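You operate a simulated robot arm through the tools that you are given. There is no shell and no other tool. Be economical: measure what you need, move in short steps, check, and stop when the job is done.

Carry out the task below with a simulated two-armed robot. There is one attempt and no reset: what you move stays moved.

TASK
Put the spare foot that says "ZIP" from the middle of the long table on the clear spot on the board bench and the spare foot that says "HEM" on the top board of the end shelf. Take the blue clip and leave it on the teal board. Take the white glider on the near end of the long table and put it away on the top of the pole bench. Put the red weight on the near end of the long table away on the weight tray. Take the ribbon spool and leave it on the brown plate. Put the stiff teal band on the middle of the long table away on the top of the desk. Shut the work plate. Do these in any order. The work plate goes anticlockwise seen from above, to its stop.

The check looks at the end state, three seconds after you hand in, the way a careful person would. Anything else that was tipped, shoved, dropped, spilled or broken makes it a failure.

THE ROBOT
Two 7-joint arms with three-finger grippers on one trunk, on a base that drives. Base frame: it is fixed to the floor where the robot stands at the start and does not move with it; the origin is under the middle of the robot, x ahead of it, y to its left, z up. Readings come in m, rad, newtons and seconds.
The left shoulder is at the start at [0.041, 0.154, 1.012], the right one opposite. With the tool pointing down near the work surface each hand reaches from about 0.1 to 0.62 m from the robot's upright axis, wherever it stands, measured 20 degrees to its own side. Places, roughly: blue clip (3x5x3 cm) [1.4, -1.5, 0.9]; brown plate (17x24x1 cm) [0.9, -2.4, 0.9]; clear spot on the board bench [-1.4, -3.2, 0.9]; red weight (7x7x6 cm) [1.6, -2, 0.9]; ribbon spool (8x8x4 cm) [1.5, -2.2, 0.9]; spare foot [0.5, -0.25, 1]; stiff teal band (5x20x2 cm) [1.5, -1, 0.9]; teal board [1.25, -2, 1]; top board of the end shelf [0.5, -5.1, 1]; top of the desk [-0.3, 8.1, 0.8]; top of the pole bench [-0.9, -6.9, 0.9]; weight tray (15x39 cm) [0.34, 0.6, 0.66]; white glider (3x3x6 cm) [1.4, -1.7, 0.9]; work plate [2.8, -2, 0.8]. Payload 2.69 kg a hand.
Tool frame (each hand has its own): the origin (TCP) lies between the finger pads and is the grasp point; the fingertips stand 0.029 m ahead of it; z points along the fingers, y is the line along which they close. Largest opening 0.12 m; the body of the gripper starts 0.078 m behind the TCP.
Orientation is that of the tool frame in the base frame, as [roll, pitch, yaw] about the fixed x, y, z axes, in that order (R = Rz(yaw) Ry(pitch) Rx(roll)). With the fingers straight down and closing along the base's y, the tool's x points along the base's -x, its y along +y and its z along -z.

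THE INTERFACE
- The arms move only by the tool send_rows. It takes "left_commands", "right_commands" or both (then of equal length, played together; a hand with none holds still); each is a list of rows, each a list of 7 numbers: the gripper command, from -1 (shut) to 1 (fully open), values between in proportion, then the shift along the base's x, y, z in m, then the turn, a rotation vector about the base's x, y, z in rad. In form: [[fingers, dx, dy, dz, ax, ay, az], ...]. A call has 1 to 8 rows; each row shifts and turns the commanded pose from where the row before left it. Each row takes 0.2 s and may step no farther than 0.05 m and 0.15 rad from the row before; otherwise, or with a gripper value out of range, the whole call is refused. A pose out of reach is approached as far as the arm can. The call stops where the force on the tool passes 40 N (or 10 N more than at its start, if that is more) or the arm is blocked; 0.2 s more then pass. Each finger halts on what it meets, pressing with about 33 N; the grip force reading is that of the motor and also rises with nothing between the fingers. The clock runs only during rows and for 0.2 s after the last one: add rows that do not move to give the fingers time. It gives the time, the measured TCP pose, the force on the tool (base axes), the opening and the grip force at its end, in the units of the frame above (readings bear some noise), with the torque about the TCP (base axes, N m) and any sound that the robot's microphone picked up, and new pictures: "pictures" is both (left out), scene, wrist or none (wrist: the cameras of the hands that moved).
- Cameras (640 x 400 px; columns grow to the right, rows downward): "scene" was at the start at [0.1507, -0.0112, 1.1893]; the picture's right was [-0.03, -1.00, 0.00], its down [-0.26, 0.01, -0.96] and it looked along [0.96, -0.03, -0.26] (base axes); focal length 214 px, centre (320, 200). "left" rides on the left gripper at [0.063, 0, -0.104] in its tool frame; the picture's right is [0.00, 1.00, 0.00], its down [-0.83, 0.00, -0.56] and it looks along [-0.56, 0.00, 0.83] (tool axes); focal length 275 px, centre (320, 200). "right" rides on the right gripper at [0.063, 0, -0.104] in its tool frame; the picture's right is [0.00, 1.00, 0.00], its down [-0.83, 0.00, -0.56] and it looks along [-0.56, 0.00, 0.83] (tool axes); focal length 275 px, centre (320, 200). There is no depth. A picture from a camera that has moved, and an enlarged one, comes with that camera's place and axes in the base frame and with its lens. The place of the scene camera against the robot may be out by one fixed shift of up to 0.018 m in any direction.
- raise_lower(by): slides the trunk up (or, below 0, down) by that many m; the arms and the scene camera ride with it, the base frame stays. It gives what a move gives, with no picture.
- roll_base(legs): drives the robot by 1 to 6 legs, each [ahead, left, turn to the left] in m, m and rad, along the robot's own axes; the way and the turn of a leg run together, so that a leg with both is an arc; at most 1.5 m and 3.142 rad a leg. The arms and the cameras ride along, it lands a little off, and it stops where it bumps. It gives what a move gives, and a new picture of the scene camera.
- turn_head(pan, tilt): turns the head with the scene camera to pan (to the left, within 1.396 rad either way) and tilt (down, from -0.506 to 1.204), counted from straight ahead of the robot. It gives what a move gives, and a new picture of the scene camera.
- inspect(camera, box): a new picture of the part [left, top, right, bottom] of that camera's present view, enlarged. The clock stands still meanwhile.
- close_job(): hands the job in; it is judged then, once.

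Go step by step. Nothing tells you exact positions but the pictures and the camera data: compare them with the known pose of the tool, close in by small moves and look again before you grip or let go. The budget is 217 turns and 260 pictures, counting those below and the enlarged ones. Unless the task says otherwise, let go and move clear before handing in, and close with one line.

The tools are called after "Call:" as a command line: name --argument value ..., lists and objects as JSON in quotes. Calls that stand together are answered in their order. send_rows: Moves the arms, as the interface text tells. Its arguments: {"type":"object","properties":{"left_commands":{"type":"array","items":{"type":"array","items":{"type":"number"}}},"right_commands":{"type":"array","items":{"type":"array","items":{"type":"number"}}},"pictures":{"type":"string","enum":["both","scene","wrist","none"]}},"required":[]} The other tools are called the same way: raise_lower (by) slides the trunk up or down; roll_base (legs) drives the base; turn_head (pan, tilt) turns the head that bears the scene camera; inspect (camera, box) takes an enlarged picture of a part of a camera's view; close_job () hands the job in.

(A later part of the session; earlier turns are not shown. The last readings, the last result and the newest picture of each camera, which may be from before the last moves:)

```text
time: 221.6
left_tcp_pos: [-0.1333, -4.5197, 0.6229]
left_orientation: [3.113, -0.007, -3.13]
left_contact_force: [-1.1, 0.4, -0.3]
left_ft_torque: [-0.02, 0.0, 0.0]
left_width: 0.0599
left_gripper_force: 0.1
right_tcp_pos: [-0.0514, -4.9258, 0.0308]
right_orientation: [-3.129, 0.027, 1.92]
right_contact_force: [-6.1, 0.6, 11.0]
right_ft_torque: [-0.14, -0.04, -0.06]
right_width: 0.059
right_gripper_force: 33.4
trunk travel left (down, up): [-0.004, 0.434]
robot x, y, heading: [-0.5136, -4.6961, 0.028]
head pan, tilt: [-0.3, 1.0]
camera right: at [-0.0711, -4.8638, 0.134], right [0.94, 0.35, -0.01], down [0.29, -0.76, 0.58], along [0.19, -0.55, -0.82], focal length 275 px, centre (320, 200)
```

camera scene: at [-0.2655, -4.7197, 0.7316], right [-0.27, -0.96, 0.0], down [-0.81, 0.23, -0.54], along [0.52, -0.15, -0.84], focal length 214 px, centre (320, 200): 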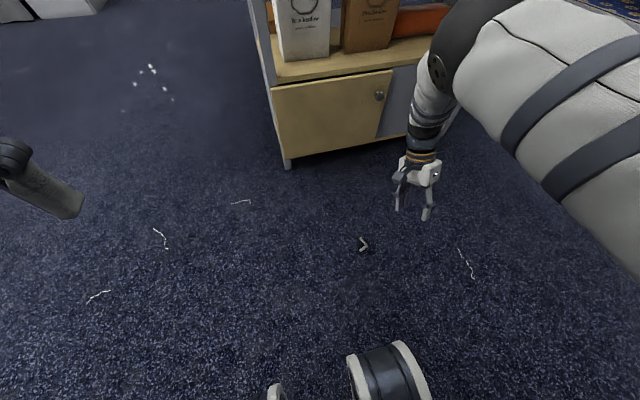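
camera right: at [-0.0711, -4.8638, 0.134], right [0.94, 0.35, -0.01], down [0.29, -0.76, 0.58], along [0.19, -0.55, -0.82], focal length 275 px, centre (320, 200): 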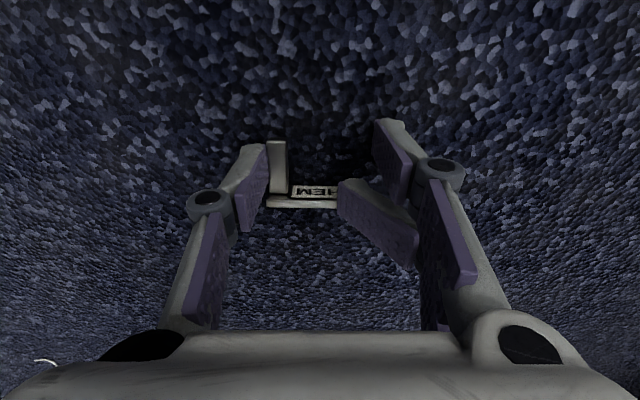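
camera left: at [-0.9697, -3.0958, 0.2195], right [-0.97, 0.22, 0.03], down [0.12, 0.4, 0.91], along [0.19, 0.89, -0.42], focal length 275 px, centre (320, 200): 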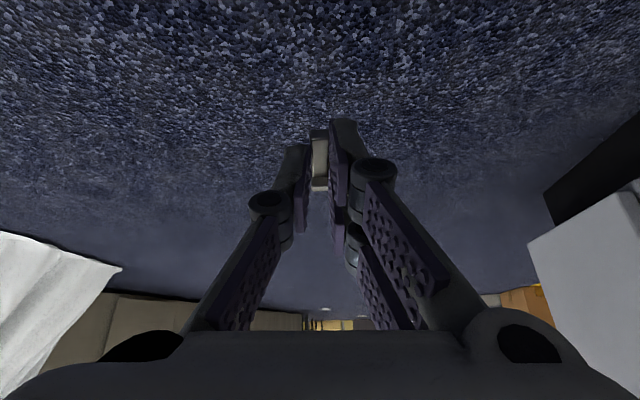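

The fingers caught the sole's end instead of the post, because the vertical hand sits too near the sole. I'll open, lift and lean the fingers in from the post's free end, as in the pick that worked.

Call:
send_rows --right_commands '[[0.1, 0, 0, 0, 0, 0, 0], [0.1, 0, 0, 0.02, 0, 0, 0], [0.1, 0, 0, 0.04, 0, 0, 0], [0.1, -0.005, 0.015, 0.01, -0.1175, -0.0425, 0], [0.1, -0.005, 0.015, 0, -0.1175, -0.0425, 0], [0.1, -0.005, 0.015, 0, -0.1175, -0.0425, 0], [0.1, -0.005, 0.015, 0, -0.1175, -0.0425, 0], [0.1, 0, 0, 0, 0, 0, 0]]' --pictures "wrist"

```text
time: 223.4
left_tcp_pos: [-0.133, -4.5195, 0.623]
left_orientation: [3.114, -0.006, -3.13]
left_contact_force: [-1.1, -0.2, -0.6]
left_ft_torque: [0.03, 0.0, -0.01]
left_width: 0.06
left_gripper_force: 0.1
right_tcp_pos: [-0.0668, -4.8693, 0.1002]
right_orientation: [-3.128, 0.526, 1.922]
right_contact_force: [0.6, -0.1, 0.7]
right_ft_torque: [-0.02, -0.01, -0.03]
right_width: 0.066
right_gripper_force: 0.1
right hand out of reach, approached as far as the arm can: row 5
trunk travel left (down, up): [-0.004, 0.434]
robot x, y, heading: [-0.5146, -4.6971, 0.029]
head pan, tilt: [-0.3, 1.0]
camera right: at [-0.1014, -4.7685, 0.1593], right [0.94, 0.34, -0.01], down [0.16, -0.41, 0.9], along [0.3, -0.85, -0.44], focal length 275 px, centre (320, 200)
```

right: 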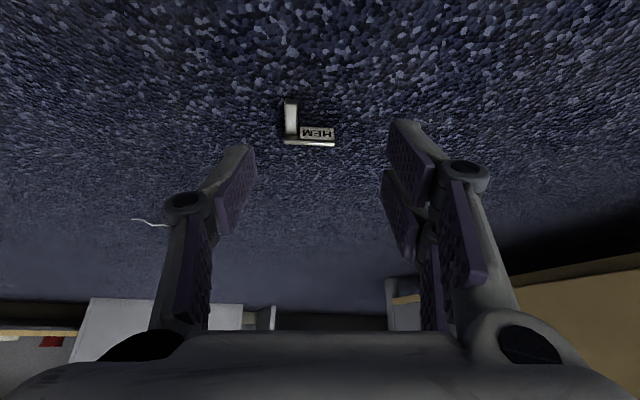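

Call:
send_rows --right_commands '[[0.1, -0.012, -0.02, -0.014, 0, 0, -0.08], [0.1, 0, 0, 0, 0, 0, 0]]' --pictures "none"

Call:
inspect --camera "right" --box '[224, 70, 416, 190]'

```text
time: 224.0
left_tcp_pos: [-0.1337, -4.5202, 0.6241]
left_orientation: [3.113, -0.008, -3.129]
left_contact_force: [-0.7, -0.3, 0.0]
left_ft_torque: [-0.01, 0.04, 0.02]
left_width: 0.06
left_gripper_force: 0.0
right_tcp_pos: [-0.0781, -4.8883, 0.0887]
right_orientation: [-3.132, 0.524, 1.839]
right_contact_force: [-0.4, 0.0, 0.3]
right_ft_torque: [0.03, -0.04, 0.02]
right_width: 0.0663
right_gripper_force: 0.2
trunk travel left (down, up): [-0.004, 0.434]
robot x, y, heading: [-0.5153, -4.6978, 0.027]
head pan, tilt: [-0.3, 1.0]
```

```text
3.33 times, centred on (320, 130) of right
camera zoom: at [-0.1048, -4.7865, 0.1462], right [0.96, 0.26, -0.01], down [0.13, -0.42, 0.9], along [0.23, -0.87, -0.44], focal length 918 px, centre (320, 433)
```

zoom: 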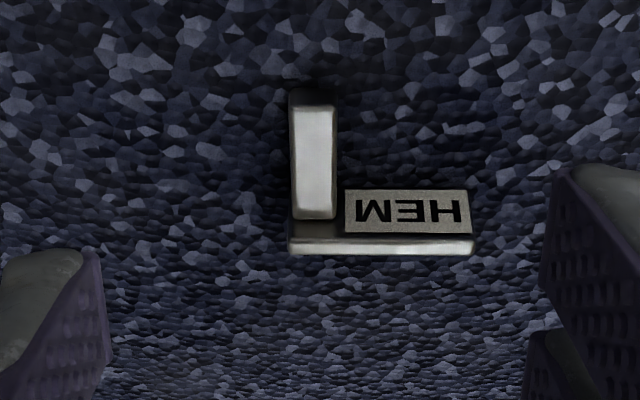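

Call:
send_rows --right_commands '[[0.1, 0.003, -0.015, -0.029, 0, 0, 0], [0.1, 0.003, -0.015, -0.0275, 0, 0, 0], [0.1, 0, 0, 0, 0, 0, 0], [-0.3, 0, 0, 0, 0, 0, 0], [-0.7, 0, 0, 0, 0, 0, 0], [-1, 0, 0, 0, 0, 0, 0], [-1, 0, 0, 0, 0, 0, 0]]' --pictures "wrist"

```text
time: 225.0
left_tcp_pos: [-0.1349, -4.5181, 0.6238]
left_orientation: [3.114, -0.007, -3.127]
left_contact_force: [-0.1, 0.3, 0.9]
left_ft_torque: [0.04, 0.03, 0.03]
left_width: 0.0598
left_gripper_force: 0.2
right_tcp_pos: [-0.0626, -4.916, 0.0343]
right_orientation: [3.134, 0.526, 1.836]
right_contact_force: [3.8, 7.4, 22.3]
right_ft_torque: [0.51, -0.73, 0.04]
right_width: 0.049
right_gripper_force: 5.1
trunk travel left (down, up): [-0.004, 0.434]
robot x, y, heading: [-0.5119, -4.6992, 0.03]
head pan, tilt: [-0.3, 1.0]
stopped in row 4 (right hand): the force on the tool passed its limit at 42 N (the readings are from after the stop); the commanded pose is now the measured one
camera right: at [-0.0902, -4.8126, 0.0925], right [0.96, 0.27, 0.0], down [0.11, -0.42, 0.9], along [0.24, -0.86, -0.44], focal length 275 px, centre (320, 200)
```

right: 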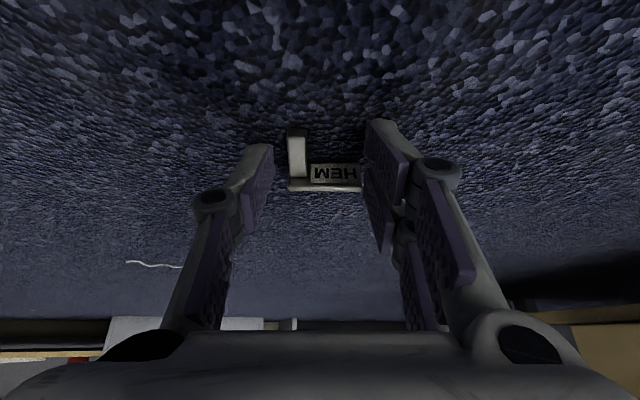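

A finger pressed on the floor while closing. I'll open, lift, and re-approach slightly higher and farther from the sole.

Call:
send_rows --right_commands '[[0.1, 0, 0, 0.005, 0, 0, 0], [0.1, -0.002, 0.01, 0.025, 0, 0, 0], [0.1, -0.002, 0.01, 0.02, 0, 0, 0], [0.1, 0, 0, 0, 0, 0, 0]]' --pictures "none"

Call:
inspect --camera "right" --box '[224, 70, 416, 190]'

```text
time: 226.0
left_tcp_pos: [-0.1335, -4.519, 0.6235]
left_orientation: [3.113, -0.007, -3.13]
left_contact_force: [-0.1, -0.3, 0.6]
left_ft_torque: [0.01, -0.01, 0.0]
left_width: 0.0601
left_gripper_force: 0.1
right_tcp_pos: [-0.0682, -4.896, 0.0832]
right_orientation: [-3.141, 0.525, 1.838]
right_contact_force: [-0.1, 0.6, 0.6]
right_ft_torque: [0.02, -0.02, 0.02]
right_width: 0.066
right_gripper_force: 0.0
trunk travel left (down, up): [-0.004, 0.434]
robot x, y, heading: [-0.5107, -4.6961, 0.028]
head pan, tilt: [-0.3, 1.0]
```

```text
3.33 times, centred on (320, 130) of right
camera zoom: at [-0.0962, -4.793, 0.142], right [0.96, 0.27, 0.0], down [0.12, -0.42, 0.9], along [0.24, -0.87, -0.44], focal length 918 px, centre (320, 433)
```

zoom: 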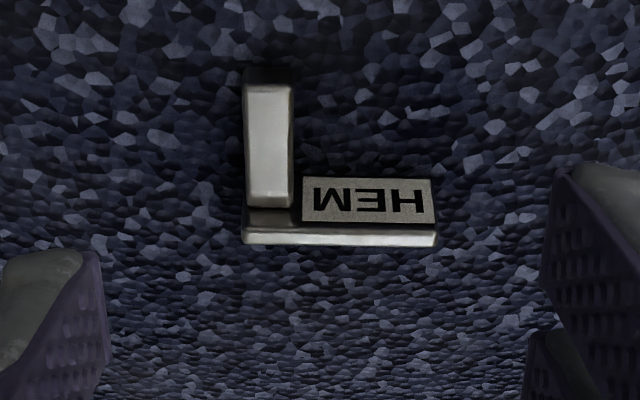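

Call:
send_rows --right_commands '[[0.1, -0.003, -0.01, -0.025, 0, 0, 0], [0.1, -0.0007, -0.0108, -0.0247, 0, 0, 0], [0.1, 0, 0, 0, 0, 0, 0]]' --pictures "wrist"

```text
time: 226.8
left_tcp_pos: [-0.1325, -4.5197, 0.623]
left_orientation: [3.113, -0.005, -3.129]
left_contact_force: [-0.9, -0.5, 0.4]
left_ft_torque: [0.03, 0.02, -0.02]
left_width: 0.0602
left_gripper_force: 0.1
right_tcp_pos: [-0.0733, -4.9161, 0.0351]
right_orientation: [-3.141, 0.526, 1.838]
right_contact_force: [0.5, 0.2, -0.7]
right_ft_torque: [0.0, -0.03, 0.01]
right_width: 0.066
right_gripper_force: 0.0
trunk travel left (down, up): [-0.004, 0.434]
robot x, y, heading: [-0.5093, -4.692, 0.03]
head pan, tilt: [-0.3, 1.0]
camera right: at [-0.0999, -4.8138, 0.0925], right [0.96, 0.27, 0.0], down [0.12, -0.42, 0.9], along [0.24, -0.86, -0.44], focal length 275 px, centre (320, 200)
```

right: 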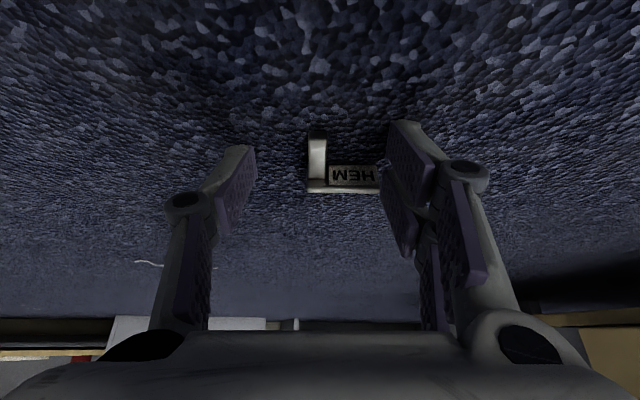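

No contact force and the alignment matches the pick that worked. Closing.

Call:
send_rows --right_commands '[[-0.3, 0, 0, 0, 0, 0, 0], [-0.6, 0, 0, 0, 0, 0, 0], [-1, 0, 0, 0, 0, 0, 0], [-1, 0, 0, 0, 0, 0, 0], [-1, 0, 0, 0, 0, 0, 0]]' --pictures "wrist"

```text
time: 228.0
left_tcp_pos: [-0.1341, -4.519, 0.6229]
left_orientation: [3.113, -0.008, -3.128]
left_contact_force: [-0.5, -0.8, 0.0]
left_ft_torque: [0.03, -0.02, 0.0]
left_width: 0.0601
left_gripper_force: 0.0
right_tcp_pos: [-0.0723, -4.917, 0.0348]
right_orientation: [3.14, 0.525, 1.837]
right_contact_force: [0.1, 1.5, 11.9]
right_ft_torque: [-0.01, -0.07, -0.03]
right_width: 0.0088
right_gripper_force: 33.2
trunk travel left (down, up): [-0.004, 0.434]
robot x, y, heading: [-0.5097, -4.6984, 0.03]
head pan, tilt: [-0.3, 1.0]
camera right: at [-0.1003, -4.8139, 0.0928], right [0.96, 0.27, 0.0], down [0.12, -0.42, 0.9], along [0.24, -0.87, -0.44], focal length 275 px, centre (320, 200)
```

right: 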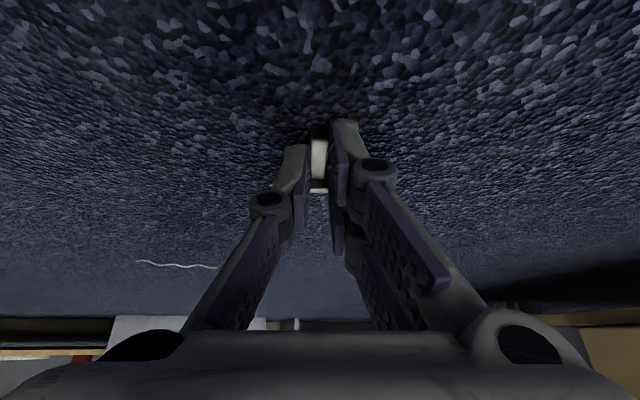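

Gripped at 0.0088. I'll lift slowly and check.

Call:
send_rows --right_commands '[[-1, 0, 0, 0.006, 0, 0, 0], [-1, 0, 0, 0.012, 0, 0, 0], [-1, 0, 0, 0.015, 0, 0, 0], [-1, 0, 0, 0.015, 0, 0, 0], [-1, 0, 0, 0.015, 0, 0, 0], [-1, 0, 0, 0.015, 0, 0, 0], [-1, 0, 0, 0.015, 0, 0, 0], [-1, 0, 0, 0.01, 0, 0, 0]]' --pictures "none"

Call:
raise_lower --by 0.2

Call:
inspect --camera "right" --box '[240, 100, 400, 220]'

```text
time: 229.8
left_tcp_pos: [-0.1336, -4.5191, 0.6227]
left_orientation: [3.114, -0.006, -3.127]
left_contact_force: [0.0, 0.0, -0.4]
left_ft_torque: [0.0, 0.0, -0.01]
left_width: 0.0599
left_gripper_force: 0.0
right_tcp_pos: [-0.0729, -4.9169, 0.1355]
right_orientation: [-3.141, 0.527, 1.838]
right_contact_force: [-0.5, -0.1, 0.1]
right_ft_torque: [0.0, 0.01, -0.01]
right_width: 0.009
right_gripper_force: 32.8
trunk travel left (down, up): [-0.004, 0.434]
robot x, y, heading: [-0.5138, -4.6969, 0.028]
head pan, tilt: [-0.3, 1.0]
```

```text
time: 232.0
left_tcp_pos: [-0.1337, -4.519, 0.8229]
left_orientation: [3.115, -0.009, -3.129]
left_contact_force: [-1.3, 0.3, 0.5]
left_ft_torque: [0.0, -0.02, -0.02]
left_width: 0.0602
left_gripper_force: 0.1
right_tcp_pos: [-0.073, -4.9173, 0.3357]
right_orientation: [3.141, 0.525, 1.837]
right_contact_force: [-0.1, -0.2, 0.0]
right_ft_torque: [-0.03, 0.03, -0.01]
right_width: 0.0086
right_gripper_force: 32.7
trunk travel left (down, up): [-0.204, 0.234]
robot x, y, heading: [-0.5073, -4.6967, 0.032]
head pan, tilt: [-0.3, 1.0]
```

```text
3.33 times, centred on (320, 160) of right
camera zoom: at [-0.1007, -4.8148, 0.3937], right [0.96, 0.27, 0.0], down [0.12, -0.42, 0.9], along [0.24, -0.87, -0.44], focal length 918 px, centre (320, 333)
```

zoom: 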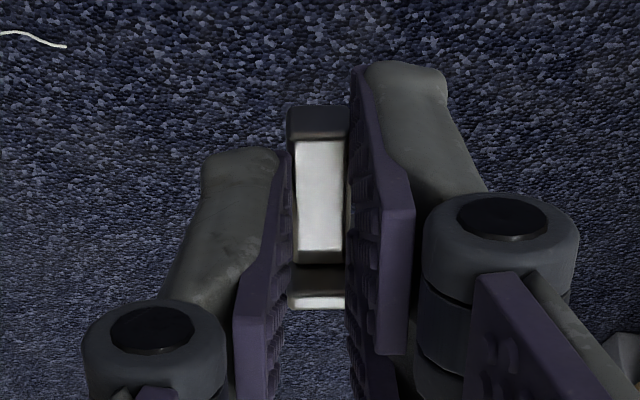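

HEM is held well. I'll raise the trunk and then the hand in gentle steps.

Call:
raise_lower --by 0.22

Call:
send_rows --right_commands '[[-1, 0, 0, 0.02, 0.06, 0.016, 0], [-1, 0, 0, 0.03, 0.06, 0.016, 0], [-1, 0, 0, 0.03, 0.06, 0.016, 0], [-1, 0, 0, 0.03, 0.06, 0.016, 0], [-1, 0, 0, 0.03, 0.06, 0.016, 0], [-1, 0, 0, 0.03, 0.06, 0.016, 0], [-1, 0, 0, 0.03, 0.06, 0.016, 0], [-1, 0, 0, 0.03, 0.06, 0.016, 0]]' --pictures "none"

Call:
send_rows --right_commands '[[-1, -0.01, -0.01, 0.03, 0.0, 0.0, 0], [-1, -0.01, -0.01, 0.03, 0.0, 0.0, 0], [-1, -0.01, -0.01, 0.03, 0.0, 0.0, 0], [-1, -0.01, -0.01, 0.03, 0.0, 0.0, 0], [-1, 0, -0.01, 0.03, 0, 0, 0], [-1, 0, 0, 0.03, 0, 0, 0], [-1, 0, 0, 0.03, 0, 0, 0], [-1, 0, 0, 0.03, 0, 0, 0]]' --pictures "none"

```text
time: 234.3
left_tcp_pos: [-0.1327, -4.5198, 1.0417]
left_orientation: [3.114, -0.008, -3.128]
left_contact_force: [-0.3, 0.0, 0.0]
left_ft_torque: [0.03, 0.01, -0.02]
left_width: 0.0602
left_gripper_force: 0.0
right_tcp_pos: [-0.0737, -4.9169, 0.5558]
right_orientation: [-3.139, 0.522, 1.838]
right_contact_force: [-1.0, 0.3, 0.2]
right_ft_torque: [-0.03, 0.02, 0.0]
right_width: 0.0084
right_gripper_force: 32.7
trunk travel left (down, up): [-0.424, 0.014]
robot x, y, heading: [-0.513, -4.6972, 0.03]
head pan, tilt: [-0.3, 1.0]
```

```text
time: 236.1
left_tcp_pos: [-0.1327, -4.5198, 1.0418]
left_orientation: [3.113, -0.006, -3.128]
left_contact_force: [0.7, 0.7, 0.1]
left_ft_torque: [-0.02, 0.0, 0.02]
left_width: 0.0598
left_gripper_force: 0.1
right_tcp_pos: [-0.0734, -4.9195, 0.7845]
right_orientation: [3.139, 0.028, 1.838]
right_contact_force: [-0.1, 0.1, -0.2]
right_ft_torque: [0.01, -0.01, -0.03]
right_width: 0.0088
right_gripper_force: 32.8
trunk travel left (down, up): [-0.424, 0.014]
robot x, y, heading: [-0.5153, -4.7002, 0.025]
head pan, tilt: [-0.3, 1.0]
```

```text
time: 237.9
left_tcp_pos: [-0.1333, -4.5197, 1.0431]
left_orientation: [3.116, -0.006, -3.127]
left_contact_force: [0.4, -0.9, -0.1]
left_ft_torque: [-0.03, -0.01, 0.02]
left_width: 0.0597
left_gripper_force: 0.0
right_tcp_pos: [-0.1143, -4.9672, 1.0277]
right_orientation: [3.137, 0.027, 1.838]
right_contact_force: [-0.5, -1.0, 0.2]
right_ft_torque: [0.0, -0.04, 0.0]
right_width: 0.0087
right_gripper_force: 33.2
trunk travel left (down, up): [-0.424, 0.014]
robot x, y, heading: [-0.5139, -4.6958, 0.031]
head pan, tilt: [-0.3, 1.0]
```

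Now I'll tip the hand so HEM's post points up, raising it a little.

Call:
send_rows --right_commands '[[-1, 0, 0.01, 0.012, 0.129, 0.035, 0], [-1, 0, 0.01, 0.012, 0.129, 0.035, 0], [-1, 0, 0.01, 0.012, 0.129, 0.035, 0], [-1, 0, 0.01, 0.012, 0.129, 0.035, 0], [-1, 0, 0.01, 0.012, 0.129, 0.035, 0], [-1, 0, 0.01, 0.012, 0.129, 0.035, 0], [-1, 0, 0.01, 0.012, 0.129, 0.035, 0], [-1, 0, 0.01, 0.012, 0.12, 0.032, 0]]' --pictures "none"

Call:
turn_head --pan -0.4 --tilt 0.3

```text
time: 239.7
left_tcp_pos: [-0.1325, -4.5192, 1.0437]
left_orientation: [3.114, -0.007, -3.127]
left_contact_force: [0.2, 0.3, 0.6]
left_ft_torque: [0.0, 0.0, -0.01]
left_width: 0.0599
left_gripper_force: 0.0
right_tcp_pos: [-0.1131, -4.8873, 1.1229]
right_orientation: [3.135, -1.036, 1.838]
right_contact_force: [-0.5, 0.3, 0.1]
right_ft_torque: [0.0, 0.0, 0.02]
right_width: 0.0087
right_gripper_force: 32.7
trunk travel left (down, up): [-0.424, 0.014]
robot x, y, heading: [-0.511, -4.6975, 0.032]
head pan, tilt: [-0.3, 1.0]
```

```text
time: 240.8
left_tcp_pos: [-0.1344, -4.5192, 1.0422]
left_orientation: [3.113, -0.007, -3.128]
left_contact_force: [0.7, 0.0, -0.8]
left_ft_torque: [0.02, -0.02, 0.01]
left_width: 0.0599
left_gripper_force: 0.2
right_tcp_pos: [-0.1149, -4.8882, 1.1211]
right_orientation: [3.134, -1.032, 1.837]
right_contact_force: [0.2, 0.6, 0.1]
right_ft_torque: [-0.01, -0.01, -0.03]
right_width: 0.0082
right_gripper_force: 32.1
trunk travel left (down, up): [-0.424, 0.014]
robot x, y, heading: [-0.5118, -4.6969, 0.027]
head pan, tilt: [-0.4, 0.3]
camera scene: at [-0.4091, -4.739, 1.2389], right [-0.36, -0.93, 0.0], down [-0.28, 0.11, -0.96], along [0.89, -0.35, -0.3], focal length 214 px, centre (320, 200)
```

scene: 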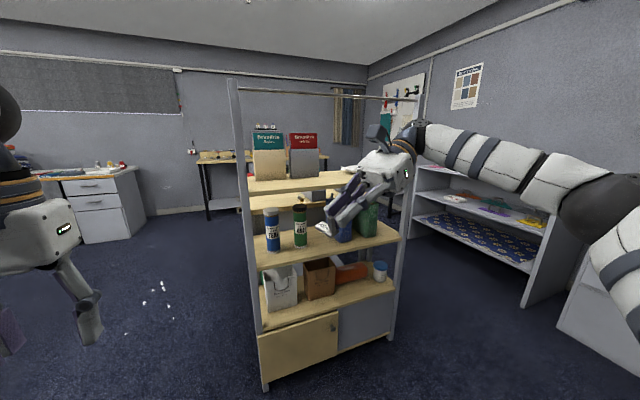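

Call:
inspect --camera "scene" --box '[290, 130, 430, 260]'

```text
3.08 times, centred on (360, 195) of scene
camera zoom: at [-0.4091, -4.739, 1.2389], right [-0.36, -0.93, 0.0], down [-0.28, 0.11, -0.96], along [0.89, -0.35, -0.3], focal length 660 px, centre (197, 215)
```

zoom: 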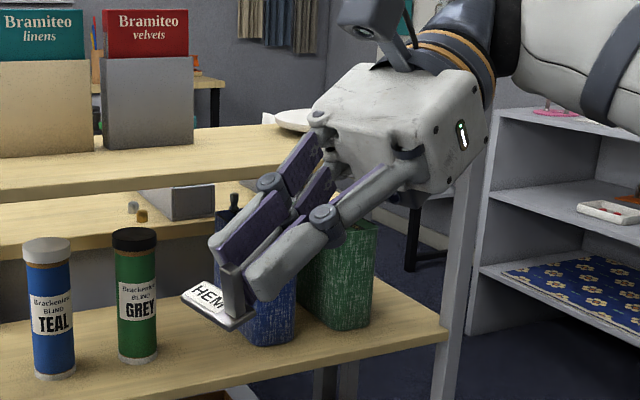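

HEM is upright in the hand, with its sole about level. I'll tuck the left hand clear of the tower post and creep toward the shelf.

Call:
send_rows --left_commands '[[0, -0.02, 0.02, -0.03, 0, 0, 0], [0, -0.02, 0.03, -0.03, 0, 0, 0], [0, -0.02, 0.03, -0.02, 0, 0, 0], [0, -0.02, 0.03, 0, 0, 0, 0]]' --pictures "none"

Call:
roll_base --legs '[[0.2, -0.05, 0], [0.2, -0.03, 0]]'

```text
time: 241.8
left_tcp_pos: [-0.2162, -4.4111, 0.9638]
left_orientation: [3.113, -0.008, -3.127]
left_contact_force: [0.5, -0.1, 0.8]
left_ft_torque: [0.0, 0.01, -0.01]
left_width: 0.0602
left_gripper_force: 0.0
right_tcp_pos: [-0.1141, -4.8874, 1.1229]
right_orientation: [3.136, -1.033, 1.839]
right_contact_force: [-1.2, -0.3, 0.4]
right_ft_torque: [0.0, 0.01, 0.0]
right_width: 0.0
right_gripper_force: 28.5
trunk travel left (down, up): [-0.424, 0.014]
robot x, y, heading: [-0.5131, -4.6979, 0.022]
head pan, tilt: [-0.4, 0.3]
```

```text
time: 244.7
left_tcp_pos: [0.1907, -4.481, 0.9642]
left_orientation: [3.113, -0.007, -3.127]
left_contact_force: [0.4, 0.3, 0.0]
left_ft_torque: [0.04, 0.04, -0.02]
left_width: 0.0599
left_gripper_force: 0.2
right_tcp_pos: [0.2932, -4.9548, 1.1226]
right_orientation: [3.137, -1.031, 1.84]
right_contact_force: [0.2, 0.0, 0.1]
right_ft_torque: [-0.02, 0.0, 0.04]
right_width: 0.0001
right_gripper_force: 27.9
trunk travel left (down, up): [-0.424, 0.014]
robot x, y, heading: [-0.1099, -4.7622, 0.026]
head pan, tilt: [-0.4, 0.3]
camera scene: at [-0.003, -4.8067, 1.2389], right [-0.36, -0.93, 0.0], down [-0.28, 0.11, -0.96], along [0.89, -0.35, -0.3], focal length 214 px, centre (320, 200)
```

scene: 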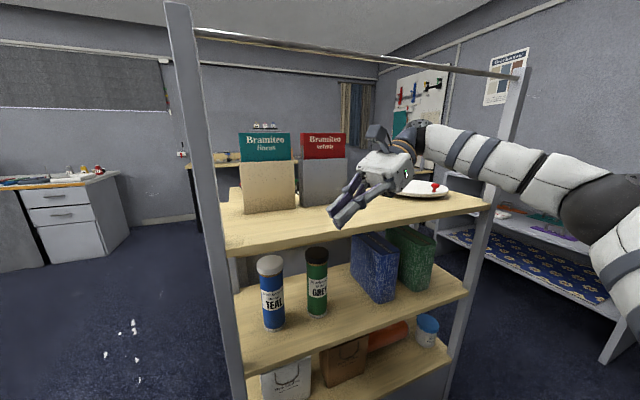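

HEM slipped out again; small grips seem to creep loose after a while, so next time I need a deep grip and a quick placement. I'll look for it below.

Call:
turn_head --pan -0.1 --tilt 1.2

Call:
inspect --camera "right" --box '[0, 0, 640, 400]'

```text
time: 245.8
left_tcp_pos: [0.1896, -4.4802, 0.9628]
left_orientation: [3.114, -0.009, -3.125]
left_contact_force: [-0.2, -0.2, 0.0]
left_ft_torque: [-0.02, -0.01, -0.01]
left_width: 0.0598
left_gripper_force: 0.1
right_tcp_pos: [0.2917, -4.9561, 1.1209]
right_orientation: [3.138, -1.032, 1.843]
right_contact_force: [0.4, -0.3, 0.5]
right_ft_torque: [-0.02, 0.0, -0.03]
right_width: 0.0
right_gripper_force: 28.4
trunk travel left (down, up): [-0.424, 0.014]
robot x, y, heading: [-0.1059, -4.7671, 0.027]
head pan, tilt: [-0.099, 1.201]
camera scene: at [-0.0349, -4.7768, 1.1669], right [-0.07, -1.0, 0.0], down [-0.93, 0.07, -0.36], along [0.36, -0.03, -0.93], focal length 214 px, centre (320, 200)
```

scene: 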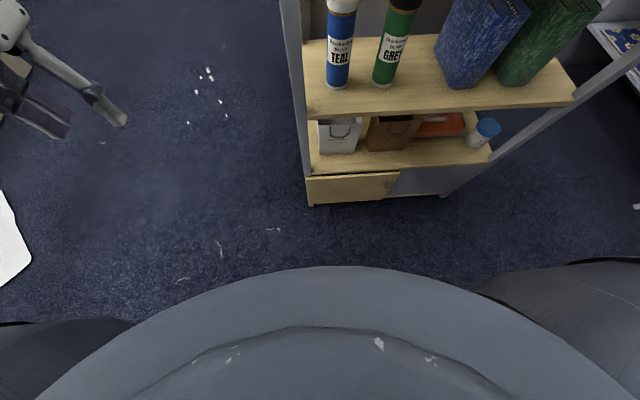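

```text
1.00 times, centred on (320, 200) of right (not enlarged: the box is as wide or as high as the picture)
camera zoom: at [0.3078, -5.0109, 1.2292], right [0.96, 0.26, 0.01], down [0.24, -0.87, -0.43], along [-0.11, 0.41, -0.9], focal length 275 px, centre (320, 200)
```

zoom: 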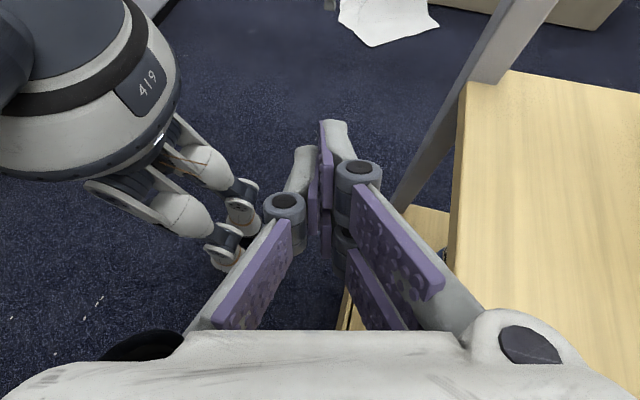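

I'll back up along the same path and look.

Call:
roll_base --legs '[[-0.45, 0.05, 0]]'

Call:
turn_head --pan -0.25 --tilt 0.95

```text
time: 248.6
left_tcp_pos: [-0.26, -4.4432, 0.9642]
left_orientation: [3.114, -0.008, 3.142]
left_contact_force: [-0.3, -0.1, -0.3]
left_ft_torque: [0.01, 0.0, -0.04]
left_width: 0.06
left_gripper_force: 0.1
right_tcp_pos: [-0.1639, -4.921, 1.1223]
right_orientation: [3.137, -1.031, 1.826]
right_contact_force: [-0.5, 0.3, -0.4]
right_ft_torque: [0.01, -0.01, 0.01]
right_width: 0.0
right_gripper_force: 28.6
trunk travel left (down, up): [-0.424, 0.014]
robot x, y, heading: [-0.5578, -4.7251, 0.02]
head pan, tilt: [-0.099, 1.201]
camera scene: at [-0.4886, -4.7382, 1.1669], right [-0.08, -1.0, 0.0], down [-0.93, 0.08, -0.36], along [0.36, -0.03, -0.93], focal length 214 px, centre (320, 200)
```

scene: 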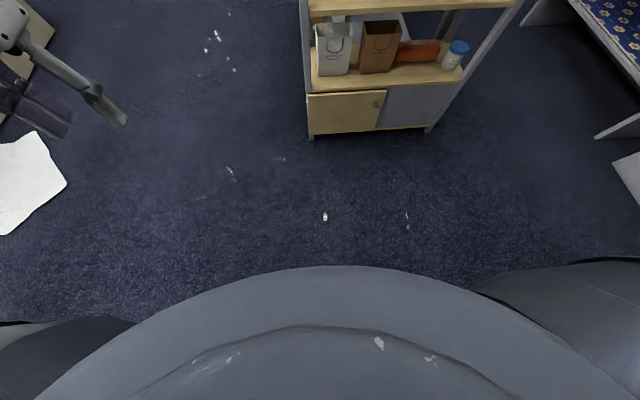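

```text
time: 249.4
left_tcp_pos: [-0.2595, -4.4446, 0.9637]
left_orientation: [3.114, -0.006, -3.139]
left_contact_force: [-0.6, 0.5, -0.6]
left_ft_torque: [0.05, 0.04, 0.0]
left_width: 0.0599
left_gripper_force: 0.0
right_tcp_pos: [-0.1634, -4.9217, 1.1218]
right_orientation: [3.136, -1.032, 1.827]
right_contact_force: [0.3, -0.9, -0.4]
right_ft_torque: [0.0, 0.03, 0.0]
right_width: 0.0
right_gripper_force: 28.5
trunk travel left (down, up): [-0.424, 0.014]
robot x, y, heading: [-0.561, -4.727, 0.014]
head pan, tilt: [-0.25, 0.949]
camera scene: at [-0.4731, -4.7503, 1.183], right [-0.23, -0.97, 0.0], down [-0.79, 0.19, -0.58], along [0.57, -0.13, -0.81], focal length 214 px, centre (320, 200)
```

scene: 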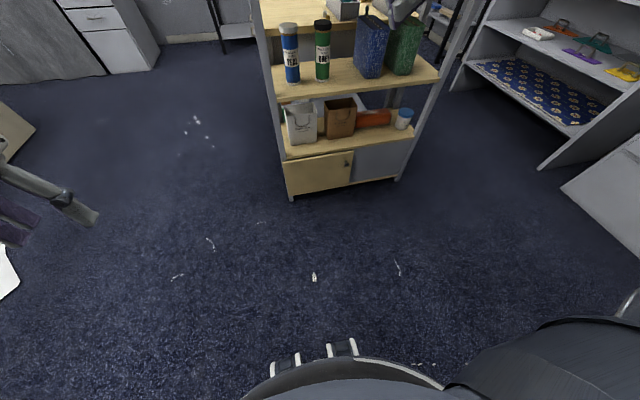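

Call:
inspect --camera "scene" --box '[290, 262, 340, 293]'

```text
12.80 times, centred on (315, 278) of scene
camera zoom: at [-0.4731, -4.7503, 1.183], right [-0.23, -0.97, 0.0], down [-0.79, 0.19, -0.58], along [0.57, -0.13, -0.81], focal length 2745 px, centre (384, -792)
```

zoom: 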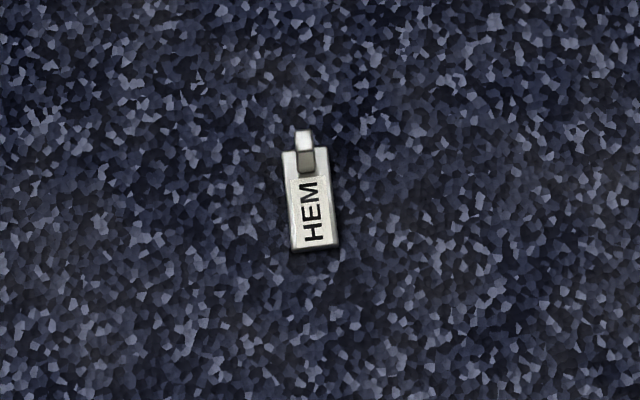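

What luck: HEM landed standing on its sole at about (-0.123, -4.793). I'll turn the right hand back to its normal vertical pose and grip the post deeply from above.

Call:
send_rows --right_commands '[[0, 0, -0.005, -0.01, -0.129, -0.035, 0], [0, 0, -0.005, -0.01, -0.129, -0.035, 0], [0, 0, -0.005, -0.01, -0.129, -0.035, 0], [0, 0, -0.005, -0.01, -0.129, -0.035, 0], [0, 0, -0.005, -0.01, -0.129, -0.035, 0], [0, 0, -0.005, -0.01, -0.129, -0.035, 0], [0, 0, -0.005, -0.01, -0.129, -0.035, 0], [0, 0, -0.005, -0.01, -0.12, -0.032, 0]]' --pictures "none"

Call:
send_rows --right_commands '[[0, 0, 0, -0.01, 0, 0, 0.15], [0, 0, 0, -0.01, 0, 0, 0.15], [0, 0, 0, -0.01, 0, 0, 0.15], [0, 0, 0, -0.01, 0, 0, 0.15], [0, 0, 0, -0.01, 0, 0, 0.15], [0, 0, 0, -0.01, 0, 0, 0.15], [0, 0, 0, -0.01, 0, 0, 0.15], [0, 0, 0, -0.01, 0, 0, 0.15]]' --pictures "none"

Call:
roll_base --legs '[[0, 0.15, 0]]'

Call:
raise_lower --by -0.42

```text
time: 251.2
left_tcp_pos: [-0.2601, -4.444, 0.9648]
left_orientation: [3.112, -0.008, -3.141]
left_contact_force: [-0.8, 0.3, -1.0]
left_ft_torque: [0.0, 0.01, 0.01]
left_width: 0.0597
left_gripper_force: 0.1
right_tcp_pos: [-0.1634, -4.9626, 1.0406]
right_orientation: [3.128, 0.029, 1.832]
right_contact_force: [-0.8, 0.3, -0.5]
right_ft_torque: [0.0, -0.01, -0.01]
right_width: 0.0601
right_gripper_force: 0.1
trunk travel left (down, up): [-0.424, 0.014]
robot x, y, heading: [-0.5591, -4.7212, 0.015]
head pan, tilt: [-0.25, 0.949]
```

```text
time: 253.0
left_tcp_pos: [-0.2598, -4.4434, 0.9645]
left_orientation: [3.113, -0.007, -3.139]
left_contact_force: [-0.9, -0.3, -0.3]
left_ft_torque: [0.02, 0.01, 0.0]
left_width: 0.06
left_gripper_force: 0.0
right_tcp_pos: [-0.1631, -4.9612, 0.9611]
right_orientation: [3.13, 0.027, 3.034]
right_contact_force: [0.6, -0.4, -0.1]
right_ft_torque: [0.03, 0.0, 0.0]
right_width: 0.0599
right_gripper_force: 0.0
trunk travel left (down, up): [-0.424, 0.014]
robot x, y, heading: [-0.5618, -4.7232, 0.011]
head pan, tilt: [-0.25, 0.949]
```

```text
time: 254.8
left_tcp_pos: [-0.2616, -4.2947, 0.9649]
left_orientation: [3.114, -0.009, -3.141]
left_contact_force: [0.2, -0.3, 0.3]
left_ft_torque: [-0.05, 0.02, 0.0]
left_width: 0.06
left_gripper_force: 0.0
right_tcp_pos: [-0.1654, -4.8125, 0.9613]
right_orientation: [3.13, 0.027, 3.032]
right_contact_force: [-0.7, -0.2, -0.3]
right_ft_torque: [-0.04, 0.01, -0.03]
right_width: 0.06
right_gripper_force: 0.0
trunk travel left (down, up): [-0.424, 0.014]
robot x, y, heading: [-0.5604, -4.5783, 0.019]
head pan, tilt: [-0.25, 0.949]
camera scene: at [-0.4756, -4.6018, 1.1831], right [-0.23, -0.97, 0.0], down [-0.79, 0.19, -0.58], along [0.57, -0.13, -0.81], focal length 214 px, centre (320, 200)
```

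scene: 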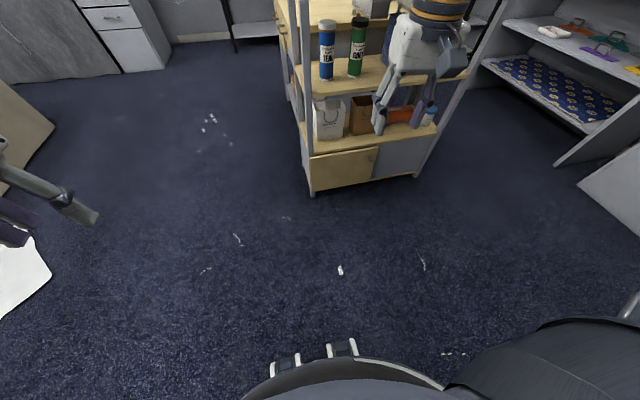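

```text
refused: -0.42 is not a number from -0.4 to 0.4
```

Call:
raise_lower --by -0.4

Call:
send_rows --right_commands '[[0, 0.005, 0.003, -0.045, 0, 0, 0.05], [0, 0.005, 0.003, -0.045, 0, 0, 0.05], [0, 0.005, 0.003, -0.045, 0, 0, 0], [0, 0.005, 0.003, -0.045, 0, 0, 0], [0, 0.005, 0.003, -0.045, 0, 0, 0], [0, 0.005, 0.003, -0.045, 0, 0, 0], [0, 0.005, 0.002, -0.045, 0, 0, 0], [0, 0, 0, 0, 0, 0, 0]]' --pictures "wrist"

```text
time: 258.6
left_tcp_pos: [-0.2621, -4.2967, 0.5637]
left_orientation: [3.114, -0.005, -3.14]
left_contact_force: [-0.6, -0.7, 0.5]
left_ft_torque: [-0.03, 0.03, 0.01]
left_width: 0.0601
left_gripper_force: 0.1
right_tcp_pos: [-0.1657, -4.8122, 0.5624]
right_orientation: [3.13, 0.026, 3.032]
right_contact_force: [-0.2, -0.5, -0.4]
right_ft_torque: [-0.02, 0.0, -0.02]
right_width: 0.06
right_gripper_force: 0.1
trunk travel left (down, up): [-0.024, 0.414]
robot x, y, heading: [-0.5642, -4.5727, 0.014]
head pan, tilt: [-0.25, 0.949]
```

```text
time: 260.4
left_tcp_pos: [-0.2617, -4.2948, 0.5642]
left_orientation: [3.114, -0.008, -3.141]
left_contact_force: [0.2, 0.0, 0.1]
left_ft_torque: [-0.01, 0.0, 0.01]
left_width: 0.0602
left_gripper_force: 0.0
right_tcp_pos: [-0.1314, -4.7914, 0.2455]
right_orientation: [3.128, 0.027, 3.133]
right_contact_force: [-0.3, -0.1, 0.9]
right_ft_torque: [-0.01, -0.04, -0.02]
right_width: 0.0598
right_gripper_force: 0.1
trunk travel left (down, up): [-0.024, 0.414]
robot x, y, heading: [-0.5602, -4.5805, 0.017]
head pan, tilt: [-0.25, 0.949]
camera right: at [-0.1949, -4.7928, 0.3477], right [0.01, 1.0, 0.01], down [0.82, -0.01, 0.58], along [0.58, 0.01, -0.82], focal length 275 px, centre (320, 200)
```

right: 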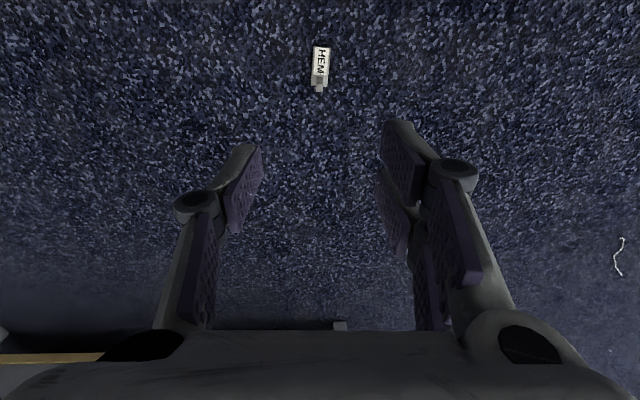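

Call:
send_rows --right_commands '[[0, 0.003, 0.001, -0.045, 0, 0, 0], [0, 0.003, 0.001, -0.045, 0, 0, 0], [0, 0.003, 0.001, -0.045, 0, 0, 0], [0, 0, 0, -0.03, 0, 0, 0], [0, 0, 0, 0, 0, 0, 0]]' --pictures "wrist"

```text
time: 261.6
left_tcp_pos: [-0.2618, -4.2951, 0.564]
left_orientation: [3.113, -0.007, -3.14]
left_contact_force: [-0.8, 0.2, 0.0]
left_ft_torque: [0.01, -0.05, 0.0]
left_width: 0.0599
left_gripper_force: 0.0
right_tcp_pos: [-0.1197, -4.7903, 0.0821]
right_orientation: [3.128, 0.029, 3.13]
right_contact_force: [-0.9, 0.1, -0.7]
right_ft_torque: [0.0, 0.0, 0.02]
right_width: 0.0601
right_gripper_force: 0.0
trunk travel left (down, up): [-0.024, 0.414]
robot x, y, heading: [-0.5606, -4.5746, 0.01]
head pan, tilt: [-0.25, 0.949]
camera right: at [-0.1844, -4.791, 0.184], right [0.01, 1.0, 0.01], down [0.82, -0.01, 0.58], along [0.58, 0.01, -0.82], focal length 275 px, centre (320, 200)
```

right: 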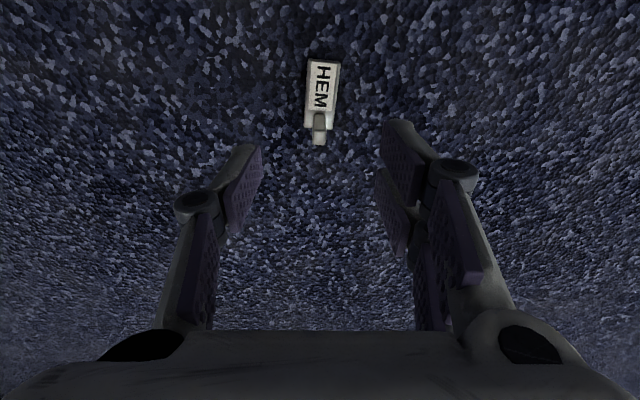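

Call:
send_rows --right_commands '[[0, -0.003, 0, -0.025, 0, 0, 0], [0, 0, 0, -0.02, 0, 0, 0], [0, 0, 0, 0, 0, 0, 0], [-0.5, 0, 0, 0, 0, 0, 0], [-1, 0, 0, 0, 0, 0, 0], [-1, 0, 0, 0, 0, 0, 0], [-1, 0, 0, 0, 0, 0, 0]]' --pictures "wrist"

```text
time: 263.2
left_tcp_pos: [-0.2608, -4.2959, 0.5635]
left_orientation: [3.113, -0.008, -3.139]
left_contact_force: [-0.2, -0.5, 0.0]
left_ft_torque: [0.01, 0.0, -0.02]
left_width: 0.0601
left_gripper_force: 0.0
right_tcp_pos: [-0.1234, -4.7907, 0.0365]
right_orientation: [3.129, 0.028, 3.131]
right_contact_force: [0.1, 0.2, 0.5]
right_ft_torque: [0.02, -0.02, 0.02]
right_width: 0.0072
right_gripper_force: 33.4
trunk travel left (down, up): [-0.024, 0.414]
robot x, y, heading: [-0.5607, -4.5749, 0.02]
head pan, tilt: [-0.25, 0.949]
camera right: at [-0.1881, -4.7912, 0.1394], right [0.01, 1.0, 0.01], down [0.82, -0.01, 0.58], along [0.58, 0.01, -0.82], focal length 275 px, centre (320, 200)
```

right: 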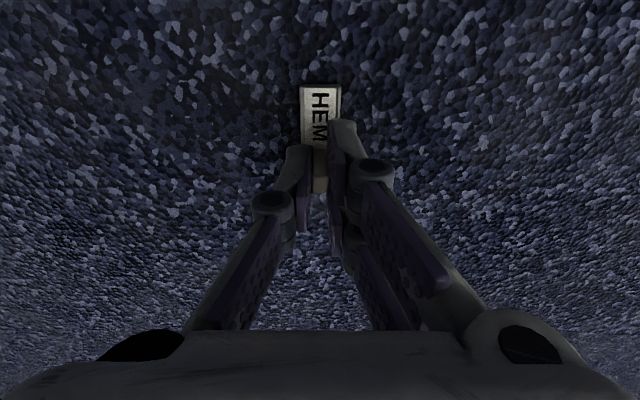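

A deep grip on the post. I'll lift, raise the trunk and go to the shelf without delay.

Call:
send_rows --right_commands '[[-1, 0, 0, 0.015, 0, 0, 0], [-1, 0, 0, 0.03, 0, 0, 0], [-1, 0, 0, 0.04, 0, 0, 0], [-1, 0, 0, 0.04, 0, 0, 0], [-1, 0, 0, 0.04, 0, 0, 0], [-1, 0, 0, 0.04, 0, 0, 0], [-1, 0, 0, 0.04, 0, 0, 0], [-1, 0, 0, 0.04, 0, 0, 0]]' --pictures "none"

Call:
raise_lower --by 0.4

Call:
send_rows --right_commands '[[-1, 0, -0.005, 0.04, 0, 0, 0], [-1, 0, -0.005, 0.04, 0, 0, 0], [-1, 0, -0.005, 0.04, 0, 0, 0], [-1, 0, -0.005, 0.04, 0, 0, 0], [-1, 0, -0.005, 0.04, 0, 0, 0], [-1, 0, 0, 0.04, 0, 0, 0], [-1, 0, 0, 0.04, 0, 0, 0], [-1, 0, 0, 0.04, 0, 0, 0]]' --pictures "none"

```text
time: 265.0
left_tcp_pos: [-0.2625, -4.2953, 0.5646]
left_orientation: [3.114, -0.008, -3.14]
left_contact_force: [0.2, 0.0, -0.1]
left_ft_torque: [-0.01, 0.0, -0.02]
left_width: 0.06
left_gripper_force: 0.0
right_tcp_pos: [-0.1252, -4.7891, 0.2911]
right_orientation: [3.13, 0.029, 3.132]
right_contact_force: [0.8, -0.4, 0.0]
right_ft_torque: [-0.01, 0.01, -0.04]
right_width: 0.0071
right_gripper_force: 33.0
right hand out of reach, approached as far as the arm can: row 8
trunk travel left (down, up): [-0.024, 0.414]
robot x, y, heading: [-0.5652, -4.5762, 0.021]
head pan, tilt: [-0.25, 0.949]
```

```text
time: 268.8
left_tcp_pos: [-0.2612, -4.2959, 0.9645]
left_orientation: [3.113, -0.007, -3.141]
left_contact_force: [-0.3, -0.1, -0.3]
left_ft_torque: [0.0, 0.01, -0.02]
left_width: 0.0599
left_gripper_force: 0.1
right_tcp_pos: [-0.1261, -4.7894, 0.688]
right_orientation: [3.13, 0.026, 3.132]
right_contact_force: [0.0, -0.2, -0.3]
right_ft_torque: [0.02, -0.02, -0.01]
right_width: 0.0071
right_gripper_force: 32.9
trunk travel left (down, up): [-0.424, 0.014]
robot x, y, heading: [-0.5594, -4.5773, 0.014]
head pan, tilt: [-0.25, 0.949]
```

```text
time: 270.6
left_tcp_pos: [-0.2631, -4.2964, 0.964]
left_orientation: [3.114, -0.008, -3.141]
left_contact_force: [0.0, 0.3, 0.1]
left_ft_torque: [-0.03, 0.01, -0.02]
left_width: 0.0601
left_gripper_force: 0.1
right_tcp_pos: [-0.1241, -4.8125, 1.0121]
right_orientation: [3.129, 0.027, 3.131]
right_contact_force: [0.6, -0.7, -0.5]
right_ft_torque: [-0.02, -0.03, 0.01]
right_width: 0.0068
right_gripper_force: 33.0
trunk travel left (down, up): [-0.424, 0.014]
robot x, y, heading: [-0.563, -4.5758, 0.016]
head pan, tilt: [-0.25, 0.949]
```

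Call:
send_rows --right_commands '[[-1, 0, 0, 0.04, 0, 0, 0], [-1, 0, 0, 0.04, 0, 0, 0], [-1, 0, 0, 0.02, 0, 0, 0]]' --pictures "none"

Call:
roll_base --legs '[[0.5, -0.2, 0]]'

Call:
turn_head --pan -0.4 --tilt 0.5

```text
time: 271.4
left_tcp_pos: [-0.2627, -4.2961, 0.9639]
left_orientation: [3.113, -0.007, -3.141]
left_contact_force: [-0.1, 0.1, -0.4]
left_ft_torque: [0.0, 0.03, 0.01]
left_width: 0.0602
left_gripper_force: 0.0
right_tcp_pos: [-0.1251, -4.8142, 1.1094]
right_orientation: [3.13, 0.029, 3.131]
right_contact_force: [0.3, -0.2, -0.4]
right_ft_torque: [0.0, -0.01, -0.01]
right_width: 0.0067
right_gripper_force: 32.7
trunk travel left (down, up): [-0.424, 0.014]
robot x, y, heading: [-0.5607, -4.579, 0.015]
head pan, tilt: [-0.25, 0.949]
```

```text
time: 274.5
left_tcp_pos: [0.2382, -4.4938, 0.9646]
left_orientation: [3.115, -0.008, 3.14]
left_contact_force: [-0.6, 0.2, -1.1]
left_ft_torque: [0.01, 0.02, -0.04]
left_width: 0.0599
left_gripper_force: 0.1
right_tcp_pos: [0.3732, -5.013, 1.1093]
right_orientation: [3.129, 0.03, 3.127]
right_contact_force: [0.8, -0.1, -0.1]
right_ft_torque: [-0.01, 0.0, -0.01]
right_width: 0.0068
right_gripper_force: 32.5
trunk travel left (down, up): [-0.424, 0.014]
robot x, y, heading: [-0.0593, -4.7715, 0.018]
head pan, tilt: [-0.25, 0.949]
camera scene: at [0.0234, -4.7988, 1.1831], right [-0.23, -0.97, 0.0], down [-0.79, 0.19, -0.58], along [0.57, -0.14, -0.81], focal length 214 px, centre (320, 200)
```

scene: 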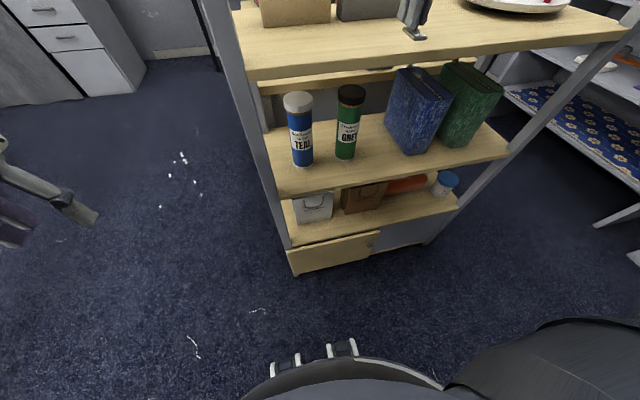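

```text
time: 275.4
left_tcp_pos: [0.2375, -4.4925, 0.9641]
left_orientation: [3.112, -0.007, 3.14]
left_contact_force: [-0.2, -1.0, 0.3]
left_ft_torque: [-0.01, -0.01, -0.03]
left_width: 0.0598
left_gripper_force: 0.0
right_tcp_pos: [0.3738, -5.0119, 1.1104]
right_orientation: [3.129, 0.028, 3.129]
right_contact_force: [-0.2, -0.1, 0.0]
right_ft_torque: [-0.01, 0.03, 0.04]
right_width: 0.0066
right_gripper_force: 32.8
trunk travel left (down, up): [-0.424, 0.014]
robot x, y, heading: [-0.064, -4.7746, 0.008]
head pan, tilt: [-0.4, 0.499]
camera scene: at [0.0367, -4.8159, 1.2205], right [-0.38, -0.93, 0.0], down [-0.44, 0.18, -0.88], along [0.81, -0.33, -0.48], focal length 214 px, centre (320, 200)
```

scene: 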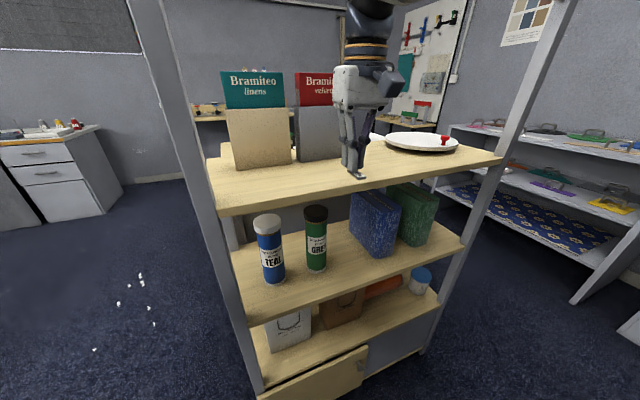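

Call:
inspect --camera "right" --box '[0, 0, 640, 400]'

```text
1.00 times, centred on (320, 200) of right (not enlarged: the box is as wide or as high as the picture)
camera zoom: at [0.309, -5.013, 1.211], right [0.01, 1.0, 0.01], down [0.82, -0.02, 0.58], along [0.58, 0.0, -0.82], focal length 275 px, centre (320, 200)
```

zoom: 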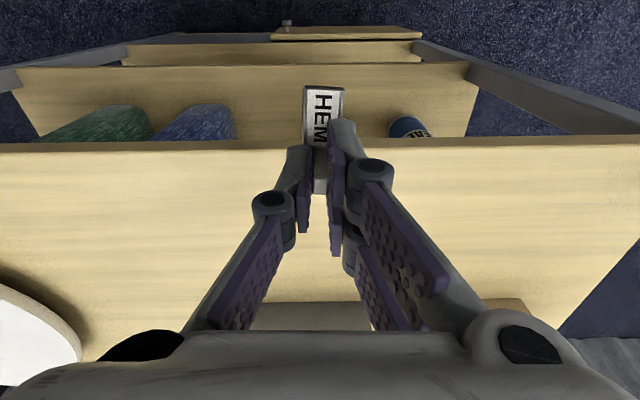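

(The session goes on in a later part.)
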